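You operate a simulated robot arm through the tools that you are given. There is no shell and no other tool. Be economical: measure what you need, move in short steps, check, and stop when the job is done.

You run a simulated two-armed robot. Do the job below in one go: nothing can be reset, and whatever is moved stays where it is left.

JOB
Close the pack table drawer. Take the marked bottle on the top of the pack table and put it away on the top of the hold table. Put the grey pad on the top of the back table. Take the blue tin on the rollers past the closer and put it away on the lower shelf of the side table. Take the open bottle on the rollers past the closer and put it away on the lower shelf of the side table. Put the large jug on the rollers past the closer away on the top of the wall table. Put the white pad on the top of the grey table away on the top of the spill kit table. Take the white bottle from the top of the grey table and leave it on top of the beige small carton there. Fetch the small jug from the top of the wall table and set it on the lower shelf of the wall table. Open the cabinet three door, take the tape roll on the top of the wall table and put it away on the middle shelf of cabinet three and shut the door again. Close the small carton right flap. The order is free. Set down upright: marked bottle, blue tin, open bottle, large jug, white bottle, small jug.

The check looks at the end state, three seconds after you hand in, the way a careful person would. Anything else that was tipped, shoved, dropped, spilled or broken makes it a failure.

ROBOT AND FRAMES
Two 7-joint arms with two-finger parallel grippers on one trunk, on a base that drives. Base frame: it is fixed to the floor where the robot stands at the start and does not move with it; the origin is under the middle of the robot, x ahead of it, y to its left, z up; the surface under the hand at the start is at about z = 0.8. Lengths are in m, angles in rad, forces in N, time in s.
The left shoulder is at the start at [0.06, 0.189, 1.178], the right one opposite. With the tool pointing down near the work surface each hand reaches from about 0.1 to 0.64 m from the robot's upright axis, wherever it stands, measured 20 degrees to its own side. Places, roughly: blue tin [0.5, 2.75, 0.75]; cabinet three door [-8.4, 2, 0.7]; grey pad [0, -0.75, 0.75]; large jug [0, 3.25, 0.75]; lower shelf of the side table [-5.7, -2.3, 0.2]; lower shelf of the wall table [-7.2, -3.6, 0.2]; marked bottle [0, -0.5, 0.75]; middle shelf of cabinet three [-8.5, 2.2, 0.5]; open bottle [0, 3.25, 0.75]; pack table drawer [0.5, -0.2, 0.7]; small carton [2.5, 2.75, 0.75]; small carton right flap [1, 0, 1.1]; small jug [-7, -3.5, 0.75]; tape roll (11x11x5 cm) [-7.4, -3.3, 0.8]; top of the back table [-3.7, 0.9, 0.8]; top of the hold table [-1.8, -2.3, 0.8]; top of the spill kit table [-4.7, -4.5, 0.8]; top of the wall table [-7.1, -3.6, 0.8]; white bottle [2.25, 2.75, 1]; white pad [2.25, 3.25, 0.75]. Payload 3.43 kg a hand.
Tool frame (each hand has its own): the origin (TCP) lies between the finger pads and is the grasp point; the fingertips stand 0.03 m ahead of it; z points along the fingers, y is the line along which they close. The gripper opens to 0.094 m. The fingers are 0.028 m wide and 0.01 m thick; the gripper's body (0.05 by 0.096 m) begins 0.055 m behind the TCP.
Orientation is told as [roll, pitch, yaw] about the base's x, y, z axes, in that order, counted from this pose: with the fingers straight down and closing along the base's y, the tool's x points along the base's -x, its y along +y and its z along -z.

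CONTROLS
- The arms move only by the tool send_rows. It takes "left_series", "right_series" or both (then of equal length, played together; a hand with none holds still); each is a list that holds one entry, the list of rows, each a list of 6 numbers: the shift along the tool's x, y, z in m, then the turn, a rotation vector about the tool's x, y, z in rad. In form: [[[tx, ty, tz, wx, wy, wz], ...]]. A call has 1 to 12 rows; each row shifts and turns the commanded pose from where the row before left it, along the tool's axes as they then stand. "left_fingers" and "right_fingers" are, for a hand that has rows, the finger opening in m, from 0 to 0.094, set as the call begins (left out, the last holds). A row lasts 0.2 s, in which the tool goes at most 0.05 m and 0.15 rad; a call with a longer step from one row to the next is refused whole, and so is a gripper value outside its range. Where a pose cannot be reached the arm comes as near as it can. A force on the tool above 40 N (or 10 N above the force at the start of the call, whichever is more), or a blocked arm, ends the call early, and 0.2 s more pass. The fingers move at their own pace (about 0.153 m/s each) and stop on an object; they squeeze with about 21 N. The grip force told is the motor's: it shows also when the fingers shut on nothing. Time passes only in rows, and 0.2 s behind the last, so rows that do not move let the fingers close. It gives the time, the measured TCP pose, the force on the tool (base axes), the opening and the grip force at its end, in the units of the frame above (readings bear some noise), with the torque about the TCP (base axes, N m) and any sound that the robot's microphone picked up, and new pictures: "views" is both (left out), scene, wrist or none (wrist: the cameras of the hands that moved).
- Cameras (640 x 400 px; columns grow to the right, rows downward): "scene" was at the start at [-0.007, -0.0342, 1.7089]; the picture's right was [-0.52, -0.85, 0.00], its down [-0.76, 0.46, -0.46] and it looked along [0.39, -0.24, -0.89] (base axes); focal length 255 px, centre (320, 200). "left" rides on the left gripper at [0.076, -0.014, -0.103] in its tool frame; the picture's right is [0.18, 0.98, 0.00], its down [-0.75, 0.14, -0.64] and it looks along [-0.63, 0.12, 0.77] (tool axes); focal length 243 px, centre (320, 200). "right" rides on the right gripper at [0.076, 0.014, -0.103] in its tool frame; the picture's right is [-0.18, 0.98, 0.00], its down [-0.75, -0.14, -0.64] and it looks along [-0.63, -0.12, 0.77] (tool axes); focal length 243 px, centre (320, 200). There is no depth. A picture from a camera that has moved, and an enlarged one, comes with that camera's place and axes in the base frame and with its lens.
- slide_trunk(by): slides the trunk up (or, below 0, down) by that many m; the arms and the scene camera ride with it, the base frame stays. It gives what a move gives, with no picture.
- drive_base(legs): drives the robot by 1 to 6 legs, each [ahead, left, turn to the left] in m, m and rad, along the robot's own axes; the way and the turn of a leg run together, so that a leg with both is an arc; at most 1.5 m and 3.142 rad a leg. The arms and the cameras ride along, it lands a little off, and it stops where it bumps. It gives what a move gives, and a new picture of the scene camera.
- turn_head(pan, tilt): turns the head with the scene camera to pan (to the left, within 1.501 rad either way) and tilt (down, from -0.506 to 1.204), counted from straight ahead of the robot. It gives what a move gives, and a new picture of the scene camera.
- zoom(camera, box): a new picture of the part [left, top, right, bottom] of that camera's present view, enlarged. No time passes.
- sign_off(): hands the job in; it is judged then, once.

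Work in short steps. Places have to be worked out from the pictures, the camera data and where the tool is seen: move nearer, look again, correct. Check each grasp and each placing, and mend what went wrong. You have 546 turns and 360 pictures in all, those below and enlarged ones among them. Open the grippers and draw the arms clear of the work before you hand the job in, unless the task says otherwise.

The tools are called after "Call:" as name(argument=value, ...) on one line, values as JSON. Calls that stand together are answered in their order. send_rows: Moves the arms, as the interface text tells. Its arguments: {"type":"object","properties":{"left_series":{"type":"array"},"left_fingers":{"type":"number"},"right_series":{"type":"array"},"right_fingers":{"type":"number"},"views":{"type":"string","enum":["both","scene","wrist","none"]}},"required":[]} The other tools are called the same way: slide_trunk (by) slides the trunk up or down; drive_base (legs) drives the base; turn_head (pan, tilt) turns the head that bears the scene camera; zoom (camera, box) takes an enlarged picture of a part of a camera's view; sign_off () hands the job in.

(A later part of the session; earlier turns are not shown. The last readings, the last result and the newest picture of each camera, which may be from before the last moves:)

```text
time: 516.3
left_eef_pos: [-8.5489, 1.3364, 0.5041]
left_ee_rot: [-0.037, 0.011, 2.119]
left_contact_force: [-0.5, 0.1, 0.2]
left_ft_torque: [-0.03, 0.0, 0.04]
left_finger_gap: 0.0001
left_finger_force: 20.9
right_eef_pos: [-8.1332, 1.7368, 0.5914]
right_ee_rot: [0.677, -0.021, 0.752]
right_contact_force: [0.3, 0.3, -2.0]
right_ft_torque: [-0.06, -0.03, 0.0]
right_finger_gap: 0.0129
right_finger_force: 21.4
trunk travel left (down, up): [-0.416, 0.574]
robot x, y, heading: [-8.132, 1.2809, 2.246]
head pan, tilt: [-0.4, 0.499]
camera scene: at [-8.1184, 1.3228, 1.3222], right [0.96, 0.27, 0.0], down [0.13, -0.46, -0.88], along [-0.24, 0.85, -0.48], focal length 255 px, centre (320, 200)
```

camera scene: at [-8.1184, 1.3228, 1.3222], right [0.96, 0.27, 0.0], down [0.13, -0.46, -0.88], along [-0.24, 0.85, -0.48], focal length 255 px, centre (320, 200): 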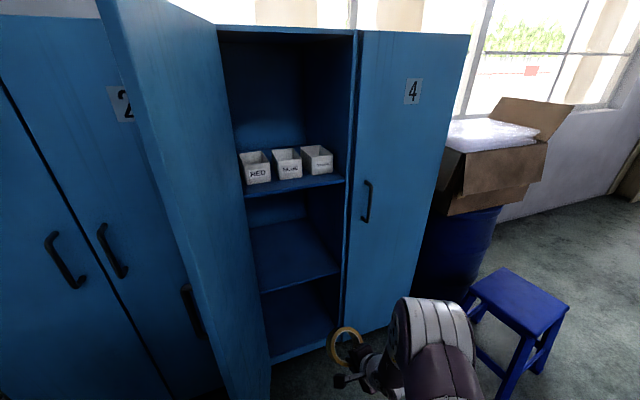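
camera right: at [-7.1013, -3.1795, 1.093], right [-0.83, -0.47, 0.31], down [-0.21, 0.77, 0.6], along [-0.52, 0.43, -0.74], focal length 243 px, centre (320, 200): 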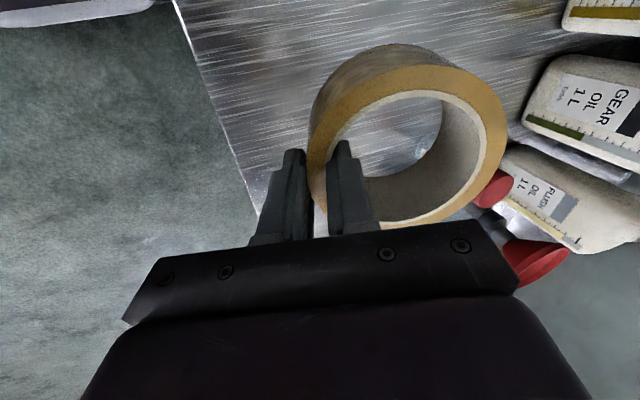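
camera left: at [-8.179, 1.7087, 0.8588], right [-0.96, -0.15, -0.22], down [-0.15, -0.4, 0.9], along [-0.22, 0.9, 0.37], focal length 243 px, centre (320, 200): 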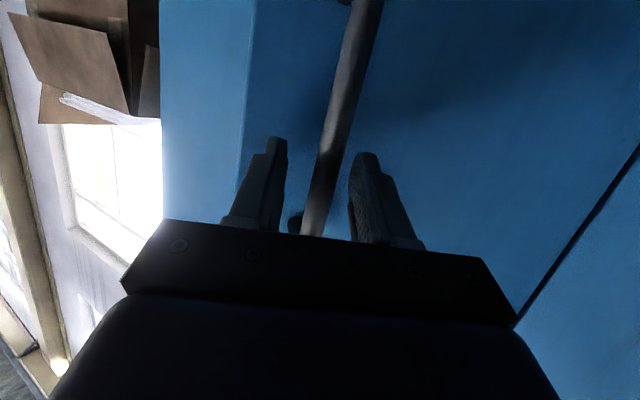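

The middle shelf's front edge is at n≈6.82, z≈0.5; the tape is laterally centred. I drive 0.07 closer and extend the right arm 0.3 m.

Call:
drive_base(legs=[[0.07, 0, 0]])

Call:
send_rows(right_series=[[[0, 0.036, 0.0235, 0, 0, 0], [0, 0.036, 0.0235, 0, 0, 0], [0, 0.036, 0.0235, 0, 0, 0], [0, 0.036, 0.0235, 0, 0, 0], [0, 0.036, 0.0235, 0, 0, 0], [0, 0.036, 0.0235, 0, 0, 0], [0, 0.036, 0.0235, 0, 0, 0]]], views="both")

```text
time: 517.3
left_eef_pos: [-8.591, 1.3922, 0.5046]
left_ee_rot: [-0.037, 0.013, 2.118]
left_contact_force: [-1.0, -0.4, -0.2]
left_ft_torque: [0.0, -0.04, 0.0]
left_finger_gap: 0.0
left_finger_force: 21.4
right_eef_pos: [-8.177, 1.7918, 0.5909]
right_ee_rot: [0.677, -0.02, 0.751]
right_contact_force: [0.0, 0.9, -1.7]
right_ft_torque: [-0.1, -0.07, 0.01]
right_finger_gap: 0.0131
right_finger_force: 20.9
trunk travel left (down, up): [-0.416, 0.574]
robot x, y, heading: [-8.1724, 1.3384, 2.236]
head pan, tilt: [-0.4, 0.499]
camera scene: at [-8.1625, 1.3785, 1.3222], right [0.96, 0.27, 0.0], down [0.13, -0.46, -0.88], along [-0.23, 0.85, -0.48], focal length 255 px, centre (320, 200)
```

scene: 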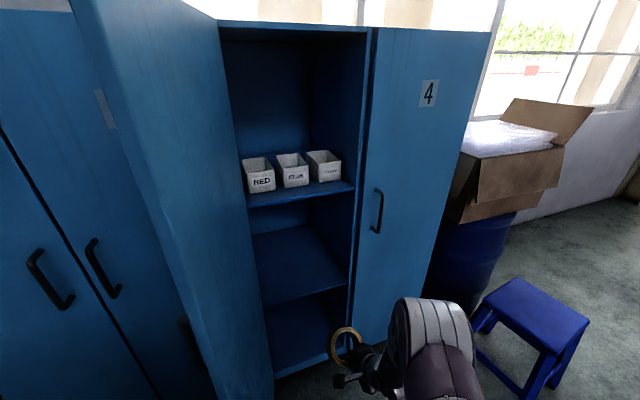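

```text
time: 518.9
left_eef_pos: [-8.5911, 1.3924, 0.5033]
left_ee_rot: [-0.037, 0.012, 2.119]
left_contact_force: [0.5, -0.6, -0.3]
left_ft_torque: [-0.04, 0.01, 0.05]
left_finger_gap: 0.0001
left_finger_force: 21.5
right_eef_pos: [-8.3814, 2.0118, 0.6203]
right_ee_rot: [0.676, -0.019, 0.752]
right_contact_force: [0.0, -0.1, -2.3]
right_ft_torque: [-0.06, -0.08, -0.01]
right_finger_gap: 0.013
right_finger_force: 21.3
trunk travel left (down, up): [-0.416, 0.574]
robot x, y, heading: [-8.1755, 1.3377, 2.232]
head pan, tilt: [-0.4, 0.499]
camera scene: at [-8.1622, 1.3783, 1.3222], right [0.96, 0.27, 0.0], down [0.13, -0.46, -0.88], along [-0.23, 0.85, -0.48], focal length 255 px, centre (320, 200)
camera right: at [-8.401, 1.9188, 0.7093], right [-0.4, 0.68, 0.62], down [0.89, 0.14, 0.43], along [0.21, 0.72, -0.66], focal length 243 px, centre (320, 200)
```

scene: 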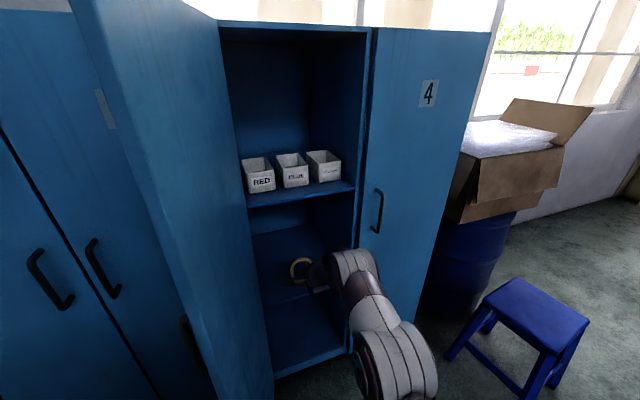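
right: 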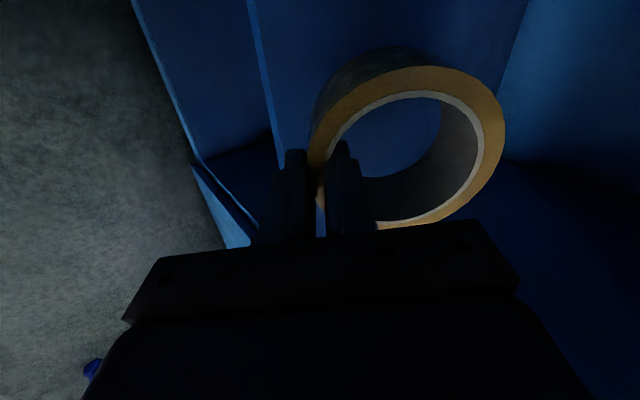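

The tape's near edge is about 3 cm short of the shelf edge. I advance 6 cm and lower.

Call:
send_rows(right_series=[[[0, 0.0235, 0.019, 0, 0, 0], [0, 0.0235, 0.019, 0, 0, 0], [0, -0.0125, 0.0156, 0, 0, 0], [0, -0.0125, 0.0156, 0, 0, 0], [0, 0, 0, 0, 0, 0]]], views="wrist")

```text
time: 520.1
left_eef_pos: [-8.5919, 1.3924, 0.5031]
left_ee_rot: [-0.037, 0.012, 2.117]
left_contact_force: [-0.4, -0.4, -0.3]
left_ft_torque: [0.03, 0.02, 0.0]
left_finger_gap: 0.0
left_finger_force: 21.8
right_eef_pos: [-8.4219, 2.0547, 0.5802]
right_ee_rot: [0.677, -0.021, 0.751]
right_contact_force: [-0.2, -0.2, -1.5]
right_ft_torque: [-0.06, -0.08, 0.01]
right_finger_gap: 0.013
right_finger_force: 20.8
trunk travel left (down, up): [-0.416, 0.574]
robot x, y, heading: [-8.1718, 1.3358, 2.24]
head pan, tilt: [-0.4, 0.499]
camera right: at [-8.4421, 1.9623, 0.6686], right [-0.4, 0.68, 0.62], down [0.89, 0.13, 0.43], along [0.21, 0.72, -0.66], focal length 243 px, centre (320, 200)
```

right: 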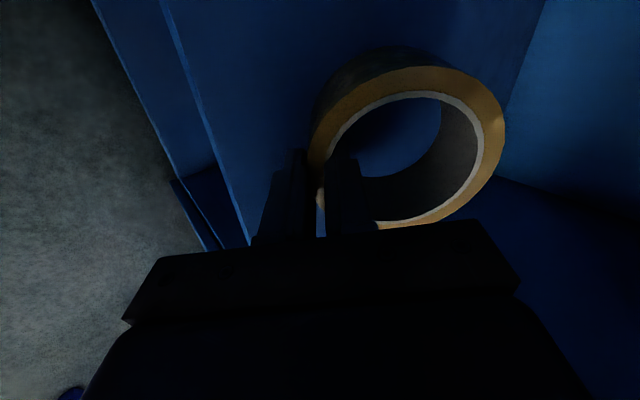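

Call:
send_rows(right_series=[[[0, -0.0125, 0.0156, 0, 0, 0], [0, -0.0125, 0.0156, 0, 0, 0], [0, -0.006, 0.0078, 0, 0, 0], [0, 0, 0, 0, 0, 0]]], views="wrist")

```text
time: 520.6
left_eef_pos: [-8.5913, 1.3907, 0.5062]
left_ee_rot: [-0.037, 0.009, 2.117]
left_contact_force: [0.8, -0.1, 0.3]
left_ft_torque: [-0.03, 0.04, 0.0]
left_finger_gap: 0.0
left_finger_force: 20.7
right_eef_pos: [-8.4264, 2.0634, 0.575]
right_ee_rot: [0.71, -0.029, 0.749]
right_contact_force: [-3.0, 2.4, 17.3]
right_ft_torque: [0.29, 0.66, 0.06]
right_finger_gap: 0.013
right_finger_force: 20.8
trunk travel left (down, up): [-0.416, 0.574]
robot x, y, heading: [-8.1747, 1.3384, 2.235]
head pan, tilt: [-0.4, 0.499]
stopped in row 2 (right hand): the force on the tool passed its limit at 49 N (the readings are from after the stop); the commanded pose is now the measured one
camera right: at [-8.4452, 1.9682, 0.66], right [-0.39, 0.66, 0.65], down [0.9, 0.12, 0.42], along [0.2, 0.74, -0.64], focal length 243 px, centre (320, 200)
```

right: 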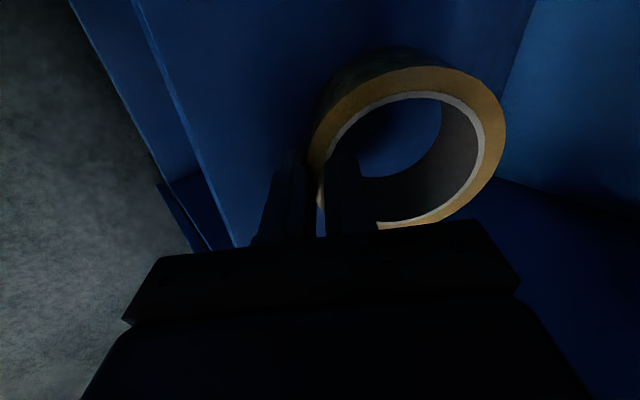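

The tape's near bottom edge touches the shelf. I lift 1 cm, reduce the tilt to lay it flatter, and lower again.

Call:
send_rows(right_series=[[[0, 0.007, -0.008, 0, 0, 0], [0, 0, 0, 0.15, 0, 0], [0, 0, 0, 0.15, 0, 0], [0, 0, 0, 0.1, 0, 0], [0, 0, 0, 0, 0, 0]]], views="wrist")

```text
time: 521.8
left_eef_pos: [-8.5903, 1.3901, 0.5056]
left_ee_rot: [-0.036, 0.008, 2.118]
left_contact_force: [-0.5, 0.1, 0.2]
left_ft_torque: [-0.01, 0.02, 0.03]
left_finger_gap: 0.0
left_finger_force: 21.1
right_eef_pos: [-8.4152, 2.0454, 0.5823]
right_ee_rot: [0.305, -0.028, 0.748]
right_contact_force: [-2.3, 5.2, 19.4]
right_ft_torque: [0.21, 0.43, -0.04]
right_finger_gap: 0.0112
right_finger_force: 20.3
right hand out of reach, approached as far as the arm can: row 4
trunk travel left (down, up): [-0.416, 0.574]
robot x, y, heading: [-8.1749, 1.34, 2.237]
head pan, tilt: [-0.4, 0.499]
camera right: at [-8.4611, 1.9788, 0.6832], right [-0.51, 0.81, 0.3], down [0.76, 0.26, 0.59], along [0.4, 0.53, -0.75], focal length 243 px, centre (320, 200)
```

right: 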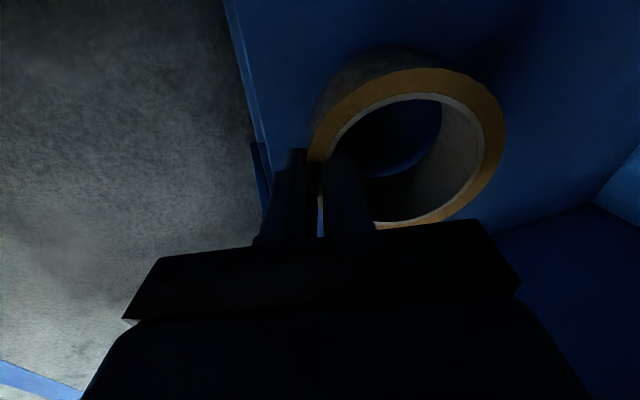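

The tape now rests nearly flat at the front of the shelf. I slide it 3.5 cm further in, then release.

Call:
send_rows(right_series=[[[0, 0.017, 0.004, 0, 0, 0], [0, 0.017, 0.005, 0, 0, 0], [0, 0, 0, 0, 0, 0]]], views="none")

Call:
send_rows(right_series=[[[0, 0, 0, 0, 0, 0], [0, 0, 0, 0, 0, 0], [0, 0, 0, 0, 0, 0]]], right_fingers=0.05, views="wrist")

```text
time: 522.6
left_eef_pos: [-8.5911, 1.3922, 0.506]
left_ee_rot: [-0.036, 0.008, 2.119]
left_contact_force: [-0.4, 0.2, 0.2]
left_ft_torque: [0.01, -0.01, 0.01]
left_finger_gap: 0.0
left_finger_force: 20.7
right_eef_pos: [-8.4169, 2.0441, 0.5829]
right_ee_rot: [0.303, -0.027, 0.749]
right_contact_force: [7.1, 5.1, 25.2]
right_ft_torque: [0.2, 0.05, -0.05]
right_finger_gap: 0.0111
right_finger_force: 20.9
right hand out of reach, approached as far as the arm can: row 1, 2
trunk travel left (down, up): [-0.416, 0.574]
robot x, y, heading: [-8.173, 1.3379, 2.239]
head pan, tilt: [-0.4, 0.499]
```

```text
time: 523.4
left_eef_pos: [-8.5923, 1.3923, 0.5049]
left_ee_rot: [-0.037, 0.01, 2.12]
left_contact_force: [0.8, 0.1, 0.0]
left_ft_torque: [0.0, 0.0, 0.0]
left_finger_gap: 0.0001
left_finger_force: 21.1
right_eef_pos: [-8.4186, 2.0437, 0.5795]
right_ee_rot: [0.298, -0.024, 0.748]
right_contact_force: [-0.1, 0.6, 0.6]
right_ft_torque: [-0.01, -0.05, -0.01]
right_finger_gap: 0.0501
right_finger_force: 0.1
trunk travel left (down, up): [-0.416, 0.574]
robot x, y, heading: [-8.1716, 1.3352, 2.239]
head pan, tilt: [-0.4, 0.499]
camera right: at [-8.4639, 1.978, 0.6798], right [-0.51, 0.81, 0.29], down [0.76, 0.27, 0.59], along [0.4, 0.53, -0.75], focal length 243 px, centre (320, 200)
```

right: 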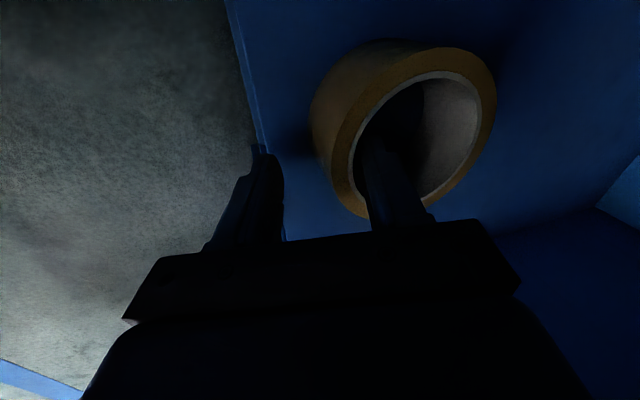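

Tape lies on the middle shelf, about 2.5 cm inside its edge. I lift the fingers out and withdraw.

Call:
send_rows(right_series=[[[0, 0.006, -0.02, 0, 0, 0], [0, 0.009, -0.029, 0, 0, 0], [0, 0.009, -0.029, 0, 0, 0], [0, -0.035, -0.01, 0, 0, 0], [0, -0.035, -0.01, 0, 0, 0], [0, -0.035, -0.01, 0, 0, 0], [0, -0.035, -0.01, 0, 0, 0], [0, -0.035, -0.01, 0, 0, 0], [0, -0.035, -0.01, 0, 0, 0], [0, -0.035, 0, 0, 0, 0], [0, -0.035, 0, 0, 0, 0]]], views="scene")

```text
time: 525.8
left_eef_pos: [-8.5906, 1.3913, 0.5064]
left_ee_rot: [-0.035, 0.01, 2.118]
left_contact_force: [0.3, 0.1, 0.1]
left_ft_torque: [-0.01, -0.01, 0.05]
left_finger_gap: 0.0
left_finger_force: 20.8
right_eef_pos: [-8.2238, 1.8322, 0.6345]
right_ee_rot: [0.299, -0.025, 0.748]
right_contact_force: [0.1, 0.9, -0.5]
right_ft_torque: [0.03, -0.02, -0.01]
right_finger_gap: 0.0502
right_finger_force: 0.0
right hand out of reach, approached as far as the arm can: row 3
trunk travel left (down, up): [-0.416, 0.574]
robot x, y, heading: [-8.1709, 1.3413, 2.234]
head pan, tilt: [-0.4, 0.499]
camera scene: at [-8.1612, 1.3768, 1.3223], right [0.96, 0.27, 0.0], down [0.13, -0.46, -0.88], along [-0.23, 0.85, -0.48], focal length 255 px, centre (320, 200)
```

scene: 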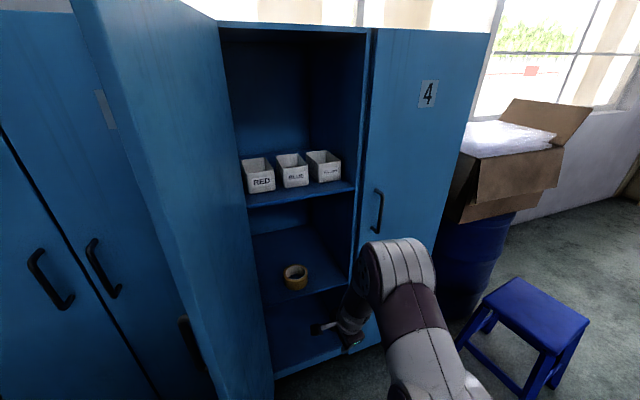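

Tape is in. To shut the door: back off, extend the left fist a bit (it is on the outer side of the door), retract the right hand.

Call:
drive_base(legs=[[-0.24, -0.02, 0]])

Call:
send_rows(left_series=[[[-0.04, 0, 0, 0, 0, 0], [-0.04, 0, 0, 0, 0, 0], [-0.04, 0, 0, 0, 0, 0], [-0.04, 0, 0, 0, 0, 0], [-0.04, 0, 0, 0, 0, 0], [-0.04, 0, 0, 0, 0, 0]]], right_series=[[[0, -0.03, -0.01, 0, 0, 0], [0, -0.03, -0.01, 0, 0, 0], [0, -0.03, -0.01, 0, 0, 0], [0, -0.03, -0.01, 0, 0, 0], [0, 0, -0.02, 0, 0, 0], [0, 0, -0.02, 0, 0, 0]]], views="none")

Call:
turn_head(pan=0.1, tilt=0.5)

```text
time: 527.6
left_eef_pos: [-8.4253, 1.2116, 0.5051]
left_ee_rot: [-0.039, 0.009, 2.123]
left_contact_force: [0.2, -0.5, 0.2]
left_ft_torque: [0.02, 0.01, 0.03]
left_finger_gap: 0.0
left_finger_force: 20.9
right_eef_pos: [-8.0567, 1.654, 0.6341]
right_ee_rot: [0.301, -0.026, 0.752]
right_contact_force: [0.0, -0.1, -0.3]
right_ft_torque: [0.01, -0.02, 0.0]
right_finger_gap: 0.0502
right_finger_force: 0.1
trunk travel left (down, up): [-0.416, 0.574]
robot x, y, heading: [-8.006, 1.1583, 2.241]
head pan, tilt: [-0.4, 0.499]
camera scene: at [-7.9939, 1.1979, 1.3223], right [0.96, 0.27, 0.0], down [0.13, -0.46, -0.88], along [-0.24, 0.85, -0.48], focal length 255 px, centre (320, 200)
```

scene: 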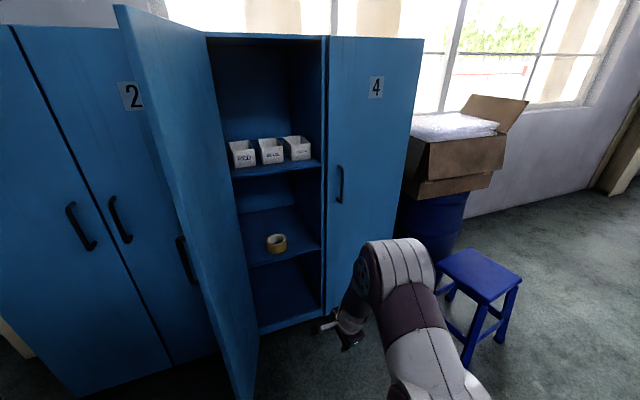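

```text
time: 529.0
left_eef_pos: [-8.5485, 1.4111, 0.5005]
left_ee_rot: [-0.036, 0.013, 2.121]
left_contact_force: [0.3, 0.2, 0.7]
left_ft_torque: [-0.01, 0.01, 0.0]
left_finger_gap: 0.0
left_finger_force: 21.1
left hand out of reach, approached as far as the arm can: row 2
right_eef_pos: [-7.9619, 1.5523, 0.6752]
right_ee_rot: [0.299, -0.027, 0.752]
right_contact_force: [-0.7, 0.8, 0.2]
right_ft_torque: [-0.02, 0.03, -0.02]
right_finger_gap: 0.0499
right_finger_force: 0.0
trunk travel left (down, up): [-0.416, 0.574]
robot x, y, heading: [-8.0103, 1.1526, 2.245]
head pan, tilt: [-0.4, 0.499]
```

```text
time: 529.9
left_eef_pos: [-8.5489, 1.411, 0.5018]
left_ee_rot: [-0.037, 0.011, 2.123]
left_contact_force: [0.1, -0.5, -0.7]
left_ft_torque: [-0.03, 0.0, -0.04]
left_finger_gap: 0.0
left_finger_force: 21.0
right_eef_pos: [-7.9612, 1.5529, 0.6751]
right_ee_rot: [0.301, -0.025, 0.753]
right_contact_force: [1.0, -0.1, -0.6]
right_ft_torque: [-0.01, 0.0, 0.01]
right_finger_gap: 0.0498
right_finger_force: 0.0
trunk travel left (down, up): [-0.416, 0.574]
robot x, y, heading: [-8.0063, 1.1609, 2.241]
head pan, tilt: [0.099, 0.499]
camera scene: at [-8.0334, 1.1763, 1.3223], right [0.72, 0.7, 0.0], down [0.33, -0.34, -0.88], along [-0.61, 0.63, -0.48], focal length 255 px, centre (320, 200)
```

scene: 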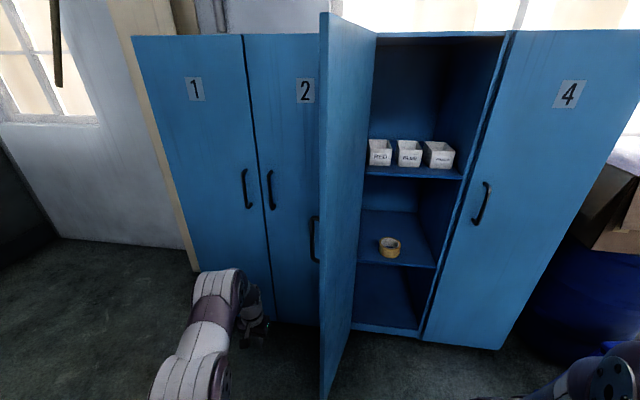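

The fist is left of the door. Forward 0.12, then strafe right to swing the door.

Call:
drive_base(legs=[[0.12, 0, 0], [0, -0.42, 0]])

```text
time: 533.4
left_eef_pos: [-8.2883, 1.7694, 0.5029]
left_ee_rot: [-0.034, 0.011, 2.116]
left_contact_force: [-0.2, 0.3, 0.4]
left_ft_torque: [0.02, 0.03, 0.0]
left_finger_gap: 0.0
left_finger_force: 21.0
right_eef_pos: [-7.7008, 1.9076, 0.6743]
right_ee_rot: [0.3, -0.024, 0.748]
right_contact_force: [-0.3, 0.0, 0.4]
right_ft_torque: [0.03, -0.02, 0.0]
right_finger_gap: 0.0499
right_finger_force: 0.1
trunk travel left (down, up): [-0.416, 0.574]
robot x, y, heading: [-7.7412, 1.5171, 2.233]
head pan, tilt: [0.099, 0.499]
camera scene: at [-7.7739, 1.5328, 1.3223], right [0.72, 0.69, 0.0], down [0.33, -0.35, -0.88], along [-0.61, 0.63, -0.48], focal length 255 px, centre (320, 200)
```

scene: 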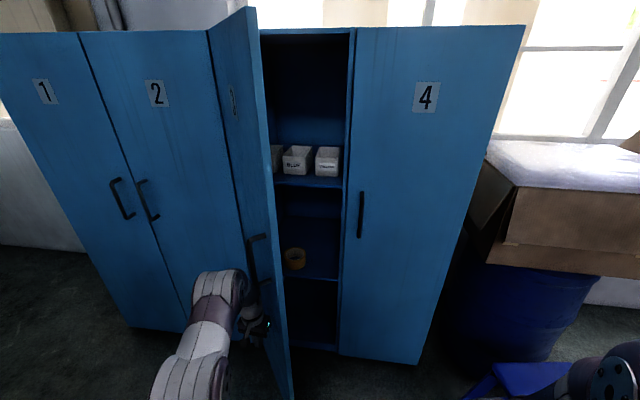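

Call:
drive_base(legs=[[0.06, -0.13, 0], [0.1, -0.02, 0]])

```text
time: 535.4
left_eef_pos: [-8.2704, 1.9861, 0.502]
left_ee_rot: [-0.036, 0.012, 2.115]
left_contact_force: [-1.1, -0.5, -0.1]
left_ft_torque: [0.01, -0.04, 0.0]
left_finger_gap: 0.0
left_finger_force: 20.9
right_eef_pos: [-7.6822, 2.1248, 0.6771]
right_ee_rot: [0.298, -0.024, 0.745]
right_contact_force: [-0.5, 0.9, 0.8]
right_ft_torque: [-0.03, 0.0, 0.07]
right_finger_gap: 0.05
right_finger_force: 0.0
trunk travel left (down, up): [-0.416, 0.574]
robot x, y, heading: [-7.7271, 1.7339, 2.235]
head pan, tilt: [0.099, 0.499]
camera scene: at [-7.7564, 1.7499, 1.3222], right [0.72, 0.69, 0.0], down [0.33, -0.35, -0.88], along [-0.61, 0.63, -0.48], focal length 255 px, centre (320, 200)
```

scene: 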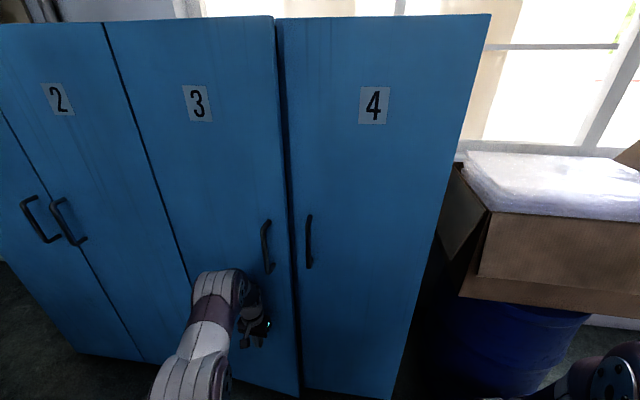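

Nearly shut. Push straight ahead until it resists.

Call:
drive_base(legs=[[0.05, 0, 0]])

Call:
drive_base(legs=[[0.06, 0, 0]])

```text
time: 536.4
left_eef_pos: [-8.2929, 2.0154, 0.4999]
left_ee_rot: [-0.041, 0.025, 2.12]
left_contact_force: [0.7, 0.4, -0.1]
left_ft_torque: [0.01, -0.03, -0.02]
left_finger_gap: 0.0
left_finger_force: 21.5
right_eef_pos: [-7.7091, 2.1571, 0.6759]
right_ee_rot: [0.301, -0.027, 0.747]
right_contact_force: [0.7, 0.6, 0.6]
right_ft_torque: [-0.01, -0.03, 0.01]
right_finger_gap: 0.0502
right_finger_force: 0.1
trunk travel left (down, up): [-0.416, 0.574]
robot x, y, heading: [-7.7575, 1.7664, 2.236]
head pan, tilt: [0.099, 0.499]
stopped in leg 1: the force on the tool passed its limit at 102 N (the readings are from after the stop); the commanded pose is now the measured one
camera scene: at [-7.7819, 1.7813, 1.3222], right [0.72, 0.69, 0.0], down [0.33, -0.34, -0.88], along [-0.61, 0.63, -0.48], focal length 255 px, centre (320, 200)
```

scene: 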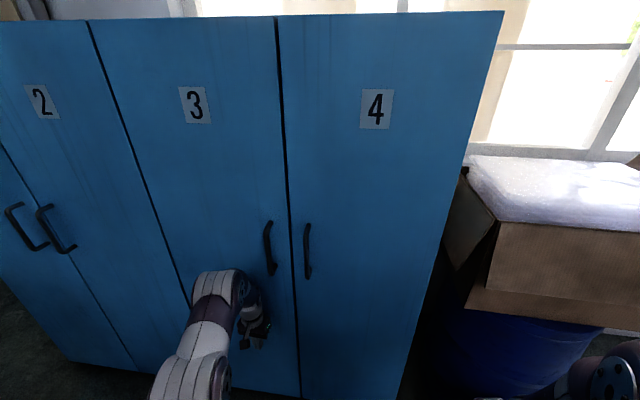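

```text
time: 537.2
left_eef_pos: [-8.2913, 2.0142, 0.4969]
left_ee_rot: [-0.049, 0.047, 2.122]
left_contact_force: [8.6, -8.5, 3.8]
left_ft_torque: [0.92, 0.86, 0.12]
left_finger_gap: 0.0
left_finger_force: 21.1
right_eef_pos: [-7.7147, 2.1633, 0.6765]
right_ee_rot: [0.301, -0.027, 0.747]
right_contact_force: [1.0, 0.6, 0.0]
right_ft_torque: [0.02, -0.01, 0.0]
right_finger_gap: 0.0501
right_finger_force: 0.1
trunk travel left (down, up): [-0.416, 0.574]
robot x, y, heading: [-7.7608, 1.7716, 2.244]
head pan, tilt: [0.099, 0.499]
stopped in leg 1: the force on the tool passed its limit at 69 N (the readings are from after the stop); the commanded pose is now the measured one
camera scene: at [-7.7857, 1.7868, 1.3222], right [0.72, 0.7, 0.0], down [0.33, -0.34, -0.88], along [-0.61, 0.63, -0.48], focal length 255 px, centre (320, 200)
```

scene: 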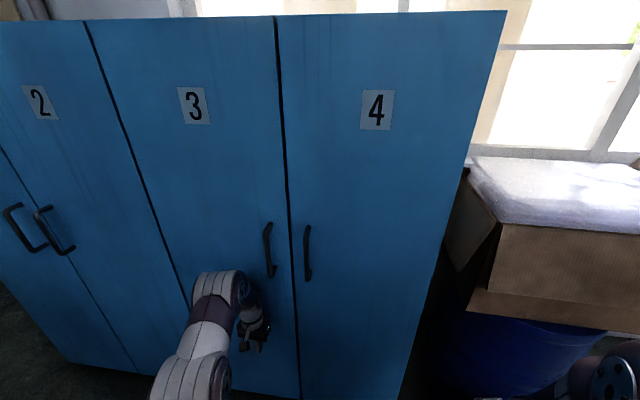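

Door 3 is shut flush. I back off, raise the trunk, fold the arms, and return the way I came (left past the labeller).

Call:
drive_base(legs=[[-0.25, 0, 0]])

Call:
slide_trunk(by=0.4)

Call:
send_rows(left_series=[[[0.035, 0, -0.01, 0, 0, 0], [0.035, 0, -0.01, 0, 0, 0], [0.035, 0, -0.01, 0, 0, 0], [0.035, 0, -0.01, 0, 0, 0], [0.035, 0, -0.01, 0, 0, 0], [0.03, 0, -0.01, 0, 0, 0]]], right_series=[[[0, 0, 0, 0.1, 0, 0], [0, 0, 0, 0.1, 0, 0], [0, -0.01, 0, 0.1, 0, 0], [0, -0.02, 0, 0, 0, 0], [0, -0.03, 0, 0, 0, 0], [0, -0.03, 0, 0, 0, 0]]], left_fingers=0.094, views="scene")

```text
time: 539.0
left_eef_pos: [-8.1411, 1.821, 0.4969]
left_ee_rot: [-0.048, 0.048, 2.123]
left_contact_force: [0.5, 1.1, 0.8]
left_ft_torque: [-0.01, 0.03, 0.01]
left_finger_gap: 0.0
left_finger_force: 21.2
right_eef_pos: [-7.5612, 1.9709, 0.6769]
right_ee_rot: [0.3, -0.027, 0.748]
right_contact_force: [0.3, -0.6, -0.2]
right_ft_torque: [-0.02, -0.03, 0.02]
right_finger_gap: 0.0502
right_finger_force: 0.0
trunk travel left (down, up): [-0.416, 0.574]
robot x, y, heading: [-7.6076, 1.5764, 2.242]
head pan, tilt: [0.099, 0.499]
camera scene: at [-7.6337, 1.5942, 1.3223], right [0.72, 0.7, 0.0], down [0.33, -0.34, -0.88], along [-0.61, 0.63, -0.48], focal length 255 px, centre (320, 200)
```

scene: 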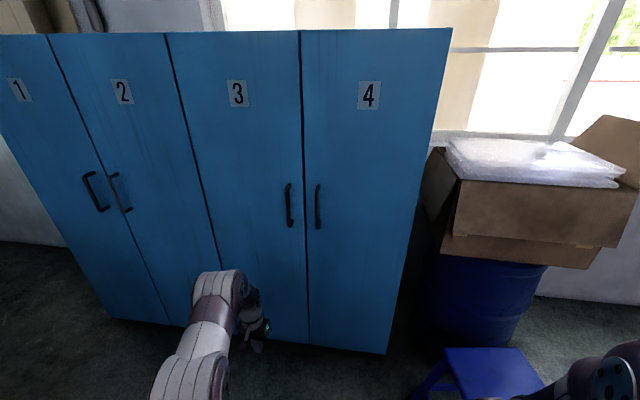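

```text
time: 542.8
left_eef_pos: [-8.1402, 1.8225, 0.8965]
left_ee_rot: [-0.047, 0.048, 2.122]
left_contact_force: [0.4, 0.6, 0.4]
left_ft_torque: [0.0, -0.01, 0.0]
left_finger_gap: 0.0
left_finger_force: 21.1
right_eef_pos: [-7.5625, 1.9708, 1.0755]
right_ee_rot: [0.299, -0.026, 0.749]
right_contact_force: [-0.1, 0.2, -0.5]
right_ft_torque: [0.02, 0.0, 0.02]
right_finger_gap: 0.05
right_finger_force: 0.1
trunk travel left (down, up): [-0.816, 0.174]
robot x, y, heading: [-7.611, 1.5751, 2.241]
head pan, tilt: [0.099, 0.499]
```

```text
time: 544.2
left_eef_pos: [-8.036, 1.6474, 0.9666]
left_ee_rot: [-0.047, 0.045, 2.122]
left_contact_force: [0.1, 0.8, -0.9]
left_ft_torque: [0.04, 0.02, 0.01]
left_finger_gap: 0.0943
left_finger_force: 0.1
right_eef_pos: [-7.4984, 1.9052, 1.0701]
right_ee_rot: [0.055, -0.015, 0.753]
right_contact_force: [0.8, -0.4, 0.9]
right_ft_torque: [0.02, -0.01, -0.03]
right_finger_gap: 0.0499
right_finger_force: 0.0
right hand out of reach, approached as far as the arm can: row 2
trunk travel left (down, up): [-0.816, 0.174]
robot x, y, heading: [-7.6056, 1.5744, 2.246]
head pan, tilt: [0.099, 0.499]
camera scene: at [-7.6329, 1.5926, 1.7223], right [0.72, 0.7, 0.0], down [0.33, -0.34, -0.88], along [-0.61, 0.63, -0.48], focal length 255 px, centre (320, 200)
```

scene: 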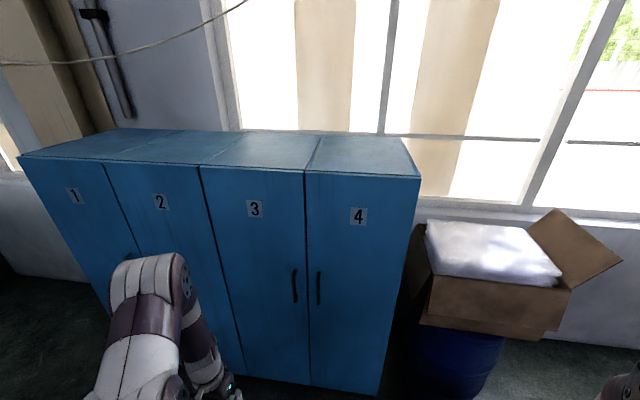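

Locker 3 is shut. Instead of going back round, the window-side aisle ahead looked open; I turn right to look along it.

Call:
drive_base(legs=[[0, 0, -1.577]])

Call:
turn_head(pan=0, tilt=0.4)

```text
time: 548.4
left_eef_pos: [-7.5414, 2.0078, 0.965]
left_ee_rot: [-0.047, 0.046, 0.563]
left_contact_force: [-0.4, 0.1, -0.2]
left_ft_torque: [0.0, -0.01, -0.02]
left_finger_gap: 0.0939
left_finger_force: 0.1
right_eef_pos: [-7.2773, 1.4735, 1.07]
right_ee_rot: [0.053, -0.013, -0.808]
right_contact_force: [0.1, -0.5, 0.1]
right_ft_torque: [-0.03, -0.01, 0.03]
right_finger_gap: 0.0501
right_finger_force: 0.0
trunk travel left (down, up): [-0.816, 0.174]
robot x, y, heading: [-7.6029, 1.5764, 0.68]
head pan, tilt: [0.099, 0.499]
camera scene: at [-7.5902, 1.6029, 1.7223], right [0.7, -0.71, 0.0], down [-0.34, -0.34, -0.88], along [0.62, 0.62, -0.48], focal length 255 px, centre (320, 200)
```

scene: 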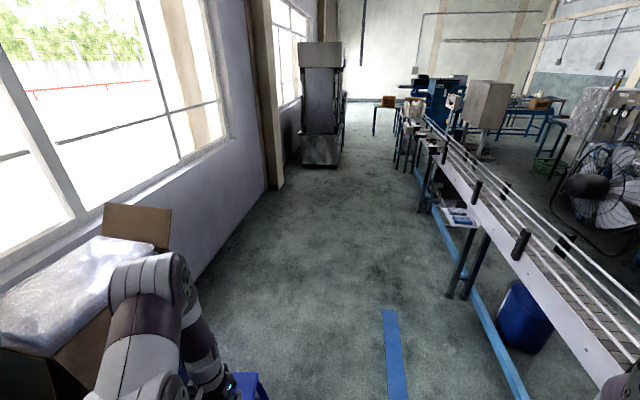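

```text
time: 549.1
left_eef_pos: [-7.5424, 2.0093, 0.9659]
left_ee_rot: [-0.047, 0.048, 0.564]
left_contact_force: [0.4, -0.7, 0.9]
left_ft_torque: [0.03, -0.02, -0.03]
left_finger_gap: 0.0942
left_finger_force: 0.0
right_eef_pos: [-7.2769, 1.475, 1.0697]
right_ee_rot: [0.052, -0.015, -0.809]
right_contact_force: [0.2, 0.0, -0.6]
right_ft_torque: [0.01, -0.01, 0.02]
right_finger_gap: 0.0501
right_finger_force: 0.2
trunk travel left (down, up): [-0.816, 0.174]
robot x, y, heading: [-7.6084, 1.5802, 0.679]
head pan, tilt: [0.0, 0.4]
camera scene: at [-7.5828, 1.5971, 1.7314], right [0.63, -0.78, 0.0], down [-0.3, -0.25, -0.92], along [0.71, 0.58, -0.39], focal length 255 px, centre (320, 200)
```

scene: 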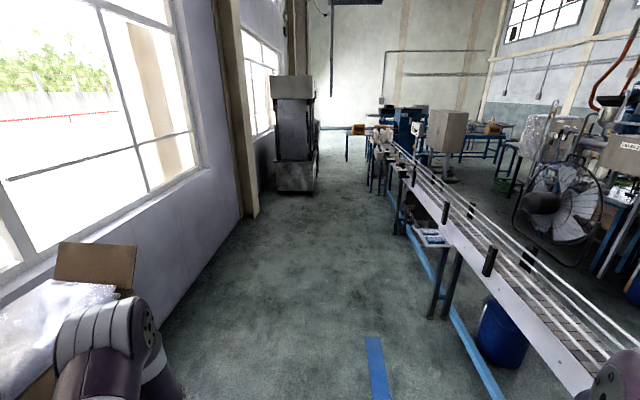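

The aisle is open with a ~1 m gap at its end. I raise the trunk for clearance and drive 4 m along it.

Call:
slide_trunk(by=0.17)

Call:
drive_base(legs=[[1.4, -0.22, -0.01], [1.4, 0, 0], [1.2, -0.14, 0]])

```text
time: 551.0
left_eef_pos: [-7.5416, 2.0094, 1.1358]
left_ee_rot: [-0.045, 0.048, 0.564]
left_contact_force: [-0.6, -0.6, -0.2]
left_ft_torque: [0.03, -0.01, -0.02]
left_finger_gap: 0.0941
left_finger_force: 0.1
right_eef_pos: [-7.2773, 1.4736, 1.2385]
right_ee_rot: [0.052, -0.014, -0.809]
right_contact_force: [-0.1, -0.3, -0.1]
right_ft_torque: [-0.01, 0.0, 0.02]
right_finger_gap: 0.0501
right_finger_force: 0.1
trunk travel left (down, up): [-0.986, 0.004]
robot x, y, heading: [-7.6059, 1.5811, 0.684]
head pan, tilt: [0.0, 0.4]
```

```text
time: 570.2
left_eef_pos: [-4.3225, 4.311, 1.1354]
left_ee_rot: [-0.047, 0.046, 0.619]
left_contact_force: [-0.6, 1.2, 0.1]
left_ft_torque: [0.0, 0.0, 0.0]
left_finger_gap: 0.0942
left_finger_force: 0.1
right_eef_pos: [-4.0295, 3.7909, 1.2403]
right_ee_rot: [0.055, -0.017, -0.753]
right_contact_force: [0.0, 1.1, -0.5]
right_ft_torque: [0.02, -0.06, -0.04]
right_finger_gap: 0.0499
right_finger_force: 0.1
trunk travel left (down, up): [-0.986, 0.004]
robot x, y, heading: [-4.3633, 3.8795, 0.734]
head pan, tilt: [0.0, 0.4]
camera scene: at [-4.3416, 3.8975, 1.9014], right [0.67, -0.74, 0.0], down [-0.29, -0.26, -0.92], along [0.68, 0.62, -0.39], focal length 255 px, centre (320, 200)
```

scene: 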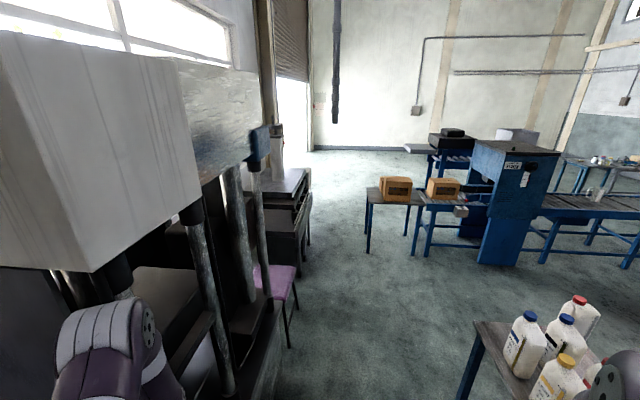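

I steer right away from the machine, go 1.5 m on past the bottle table, then strafe right across to the rollers' near side.

Call:
drive_base(legs=[[0.25, -0.22, -0.065], [1.35, 0, 0], [0, -1.5, 0], [0, -1.45, 0]])

```text
time: 592.6
left_eef_pos: [-1.0955, 2.8163, 1.1352]
left_ee_rot: [-0.049, 0.048, 0.55]
left_contact_force: [-0.2, 1.1, 0.6]
left_ft_torque: [-0.01, -0.02, -0.01]
left_finger_gap: 0.0942
left_finger_force: 0.0
right_eef_pos: [-0.84, 2.2777, 1.2402]
right_ee_rot: [0.052, -0.016, -0.822]
right_contact_force: [0.4, -0.5, 0.3]
right_ft_torque: [0.01, -0.01, 0.01]
right_finger_gap: 0.0502
right_finger_force: 0.1
trunk travel left (down, up): [-0.986, 0.004]
robot x, y, heading: [-1.166, 2.3838, 0.667]
head pan, tilt: [0.0, 0.4]
camera scene: at [-1.1426, 2.4051, 1.9014], right [0.62, -0.79, 0.0], down [-0.31, -0.24, -0.92], along [0.72, 0.57, -0.39], focal length 255 px, centre (320, 200)
```

scene: 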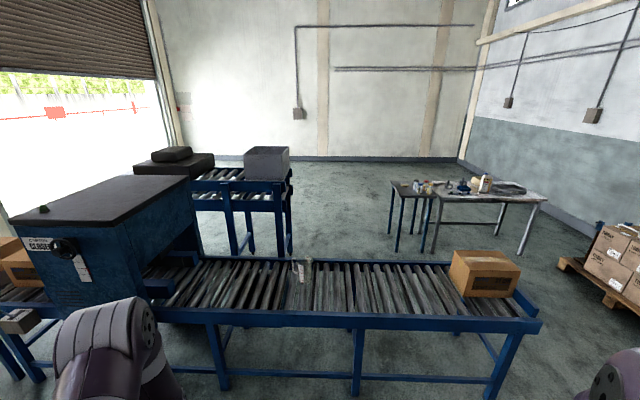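

Now to the grey table: strafe right past the roller end, then forward.

Call:
drive_base(legs=[[0, -1.45, 0], [0, -0.5, 0], [1.3, 0, 0], [0.65, 0, 0]])

Call:
turn_head(pan=0.0, tilt=0.65)

```text
time: 595.1
left_eef_pos: [-0.925, 2.6047, 1.137]
left_ee_rot: [-0.042, 0.044, 0.539]
left_contact_force: [-0.3, 0.0, -0.7]
left_ft_torque: [0.02, 0.01, 0.02]
left_finger_gap: 0.0936
left_finger_force: 0.1
right_eef_pos: [-0.6745, 2.0632, 1.2385]
right_ee_rot: [0.052, -0.01, -0.831]
right_contact_force: [-0.1, -1.1, -0.3]
right_ft_torque: [0.04, 0.06, 0.02]
right_finger_gap: 0.0498
right_finger_force: 0.1
trunk travel left (down, up): [-0.986, 0.004]
robot x, y, heading: [-1.0, 2.1794, 0.659]
head pan, tilt: [0.0, 0.4]
stopped in leg 1: the robot was blocked; the commanded pose is now the measured one
camera scene: at [-0.9756, 2.1914, 1.9015], right [0.61, -0.79, 0.0], down [-0.31, -0.23, -0.92], along [0.73, 0.56, -0.39], focal length 255 px, centre (320, 200)
```

scene: 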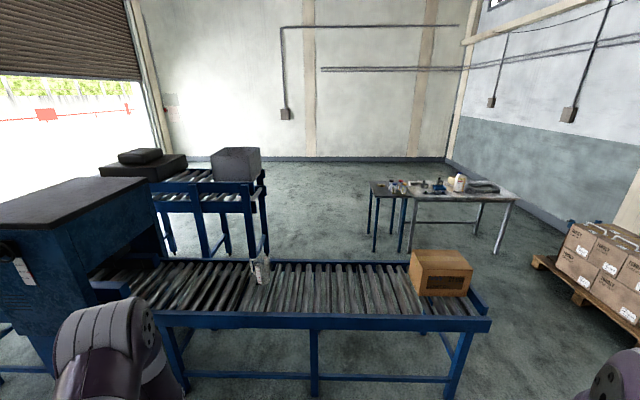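

```text
time: 595.9
left_eef_pos: [-0.9239, 2.6065, 1.1361]
left_ee_rot: [-0.045, 0.048, 0.54]
left_contact_force: [1.2, -0.4, 0.1]
left_ft_torque: [0.02, 0.0, 0.02]
left_finger_gap: 0.0941
left_finger_force: 0.1
right_eef_pos: [-0.673, 2.0653, 1.2394]
right_ee_rot: [0.053, -0.011, -0.83]
right_contact_force: [-0.7, -0.9, 0.8]
right_ft_torque: [0.03, 0.01, -0.01]
right_finger_gap: 0.05
right_finger_force: 0.0
trunk travel left (down, up): [-0.986, 0.004]
robot x, y, heading: [-0.9966, 2.1775, 0.659]
head pan, tilt: [0.0, 0.649]
camera scene: at [-0.979, 2.1912, 1.879], right [0.61, -0.79, 0.0], down [-0.48, -0.37, -0.8], along [0.63, 0.49, -0.6], focal length 255 px, centre (320, 200)
```

scene: 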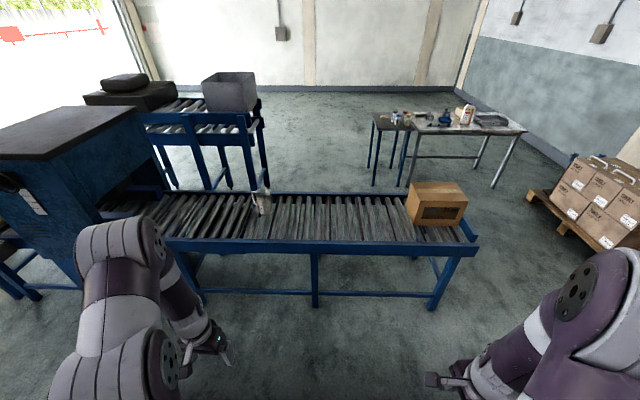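

The base was blocked, probably by the conveyor table's end behind-right. I look there.

Call:
turn_head(pan=-1.5, tilt=0.8)

```text
time: 597.5
left_eef_pos: [-0.927, 2.6093, 1.1359]
left_ee_rot: [-0.049, 0.046, 0.54]
left_contact_force: [0.9, -0.2, -0.9]
left_ft_torque: [0.02, -0.02, 0.01]
left_finger_gap: 0.0939
left_finger_force: 0.1
right_eef_pos: [-0.676, 2.0678, 1.2401]
right_ee_rot: [0.053, -0.016, -0.83]
right_contact_force: [-0.3, 0.0, 0.2]
right_ft_torque: [0.03, 0.03, 0.01]
right_finger_gap: 0.05
right_finger_force: 0.1
trunk travel left (down, up): [-0.986, 0.004]
robot x, y, heading: [-1.0002, 2.1804, 0.659]
head pan, tilt: [-1.499, 0.799]
camera scene: at [-0.9972, 2.0819, 1.8663], right [-0.75, -0.67, 0.0], down [-0.48, 0.53, -0.7], along [0.46, -0.52, -0.72], focal length 255 px, centre (320, 200)
```

scene: 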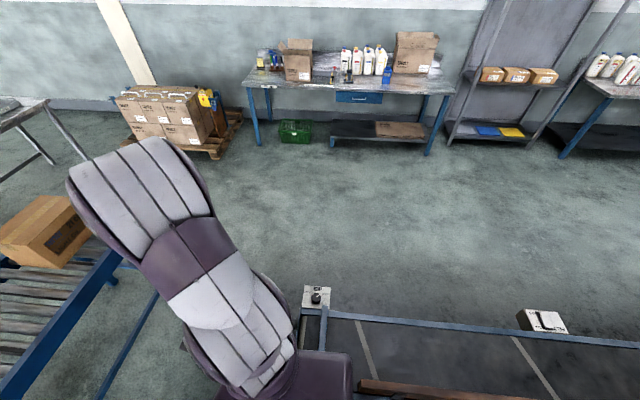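

It was the conveyor table's end (no displacement visible). I go 0.45 ahead first, then strafe right and on to the grey table.

Call:
drive_base(legs=[[0.46, 0.03, 0.01], [0, -1.45, 0], [0, -0.27, 0], [1.2, 0, 0], [0.3, 0, 0]])

Call:
turn_head(pan=0.0, tilt=0.65)

```text
time: 615.9
left_eef_pos: [1.6402, 2.5176, 1.1374]
left_ee_rot: [-0.047, 0.045, 0.567]
left_contact_force: [0.1, 0.3, 0.3]
left_ft_torque: [0.04, 0.0, 0.0]
left_finger_gap: 0.0939
left_finger_force: 0.1
right_eef_pos: [1.9064, 1.983, 1.241]
right_ee_rot: [0.055, -0.013, -0.803]
right_contact_force: [-0.6, 0.2, -0.8]
right_ft_torque: [0.02, 0.0, 0.0]
right_finger_gap: 0.0501
right_finger_force: 0.0
trunk travel left (down, up): [-0.986, 0.004]
robot x, y, heading: [1.579, 2.0899, 0.685]
head pan, tilt: [-1.499, 0.799]
camera scene: at [1.5841, 1.9873, 1.8662], right [-0.73, -0.69, 0.0], down [-0.49, 0.52, -0.7], along [0.48, -0.51, -0.72], focal length 255 px, centre (320, 200)
```

scene: 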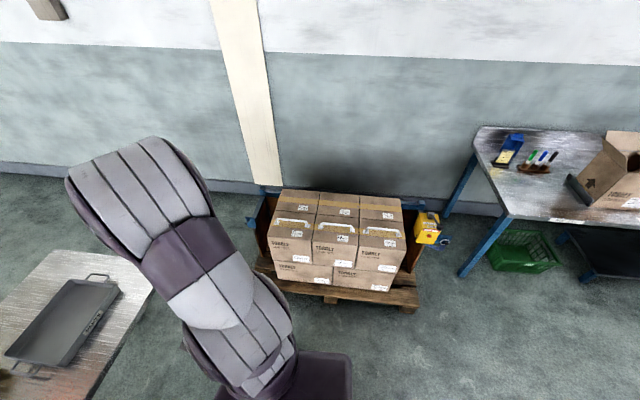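

```text
time: 617.5
left_eef_pos: [1.6416, 2.5192, 1.1353]
left_ee_rot: [-0.048, 0.048, 0.567]
left_contact_force: [-0.6, -0.1, 0.7]
left_ft_torque: [-0.01, -0.01, -0.02]
left_finger_gap: 0.0939
left_finger_force: 0.1
right_eef_pos: [1.9086, 1.9852, 1.2392]
right_ee_rot: [0.053, -0.011, -0.803]
right_contact_force: [0.4, 1.0, 1.1]
right_ft_torque: [-0.03, -0.01, 0.02]
right_finger_gap: 0.0503
right_finger_force: 0.1
trunk travel left (down, up): [-0.986, 0.004]
robot x, y, heading: [1.5799, 2.086, 0.684]
head pan, tilt: [0.0, 0.649]
camera scene: at [1.5985, 2.103, 1.8789], right [0.63, -0.77, 0.0], down [-0.47, -0.38, -0.8], along [0.62, 0.5, -0.6], focal length 255 px, centre (320, 200)
```

scene: 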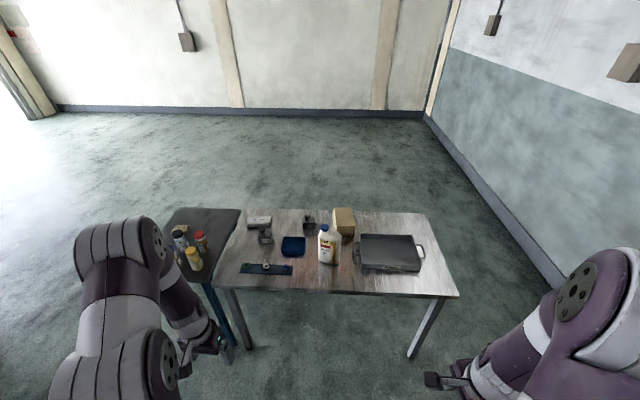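

Call:
zoom(camera="scene", box=[150, 190, 470, 310])

```text
2.00 times, centred on (310, 250) of scene
camera zoom: at [1.5985, 2.103, 1.8789], right [0.63, -0.77, 0.0], down [-0.47, -0.38, -0.8], along [0.62, 0.5, -0.6], focal length 510 px, centre (340, 100)
```

zoom: 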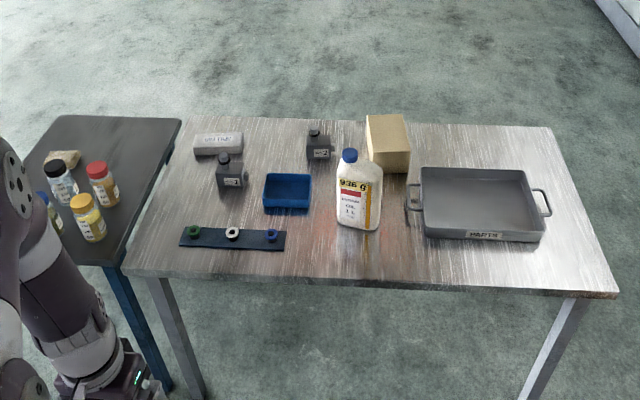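

The grey table: white pad at the back-left, capped white bottle front-centre, beige carton (top z≈0.89) behind it, both far back. Plan: take the bottle from the front (right hand from above, as before), then go round to the rear side to set it on the carton and take the pad. I drive closer.

Call:
drive_base(legs=[[0, 0.14, -0.01], [0.42, 0, 0]])

Call:
turn_head(pan=-0.2, tilt=0.85)

Call:
zoom(camera="scene", box=[240, 130, 480, 280])

```text
time: 621.0
left_eef_pos: [1.888, 2.8907, 1.136]
left_ee_rot: [-0.047, 0.046, 0.563]
left_contact_force: [0.3, 0.1, 0.5]
left_ft_torque: [0.03, 0.0, -0.02]
left_finger_gap: 0.094
left_finger_force: 0.1
right_eef_pos: [2.1505, 2.3564, 1.2389]
right_ee_rot: [0.053, -0.018, -0.81]
right_contact_force: [0.7, -0.1, 0.2]
right_ft_torque: [0.01, 0.03, -0.01]
right_finger_gap: 0.0499
right_finger_force: 0.0
trunk travel left (down, up): [-0.986, 0.004]
robot x, y, heading: [1.823, 2.4599, 0.678]
head pan, tilt: [0.0, 0.649]
camera scene: at [1.8409, 2.4751, 1.879], right [0.63, -0.78, 0.0], down [-0.47, -0.38, -0.8], along [0.62, 0.5, -0.6], focal length 255 px, centre (320, 200)
```

scene: 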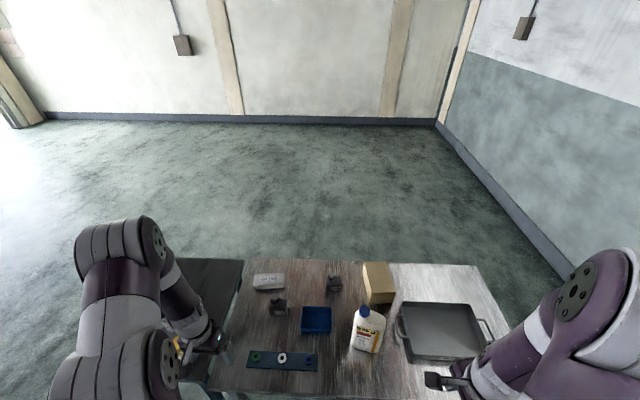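

```text
time: 621.8
left_eef_pos: [1.8892, 2.8915, 1.1362]
left_ee_rot: [-0.047, 0.048, 0.561]
left_contact_force: [0.5, 0.2, -0.3]
left_ft_torque: [0.0, 0.02, -0.01]
left_finger_gap: 0.0941
left_finger_force: 0.1
right_eef_pos: [2.1526, 2.3569, 1.2401]
right_ee_rot: [0.052, -0.014, -0.81]
right_contact_force: [-0.1, -0.9, 0.2]
right_ft_torque: [-0.02, 0.0, -0.03]
right_finger_gap: 0.0503
right_finger_force: 0.1
trunk travel left (down, up): [-0.986, 0.004]
robot x, y, heading: [1.8242, 2.4596, 0.673]
head pan, tilt: [-0.201, 0.85]
camera scene: at [1.8451, 2.4582, 1.8623], right [0.46, -0.89, 0.0], down [-0.67, -0.35, -0.66], along [0.59, 0.3, -0.75], focal length 255 px, centre (320, 200)
```

scene: 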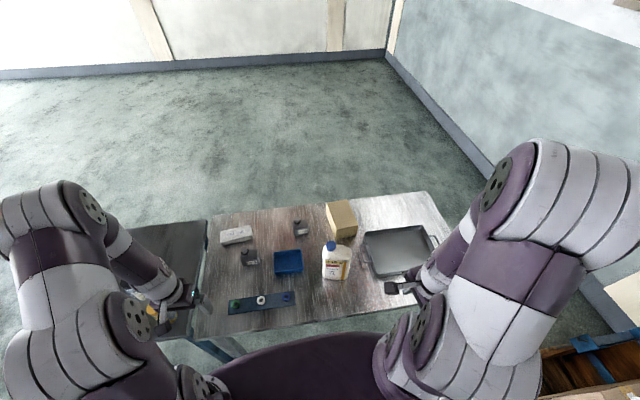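

```text
2.67 times, centred on (360, 205) of scene
camera zoom: at [1.8451, 2.4582, 1.8623], right [0.46, -0.89, 0.0], down [-0.67, -0.35, -0.66], along [0.59, 0.3, -0.75], focal length 679 px, centre (213, 187)
```

zoom: 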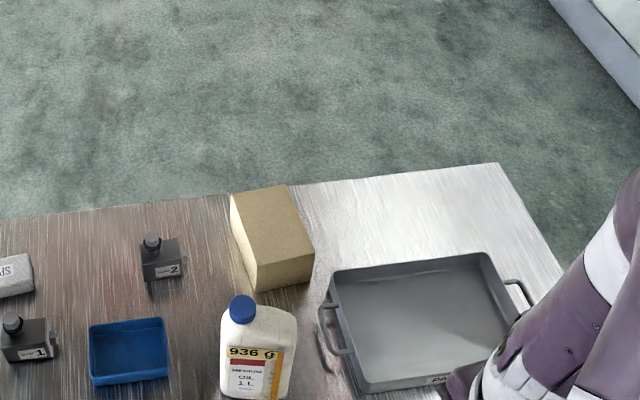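

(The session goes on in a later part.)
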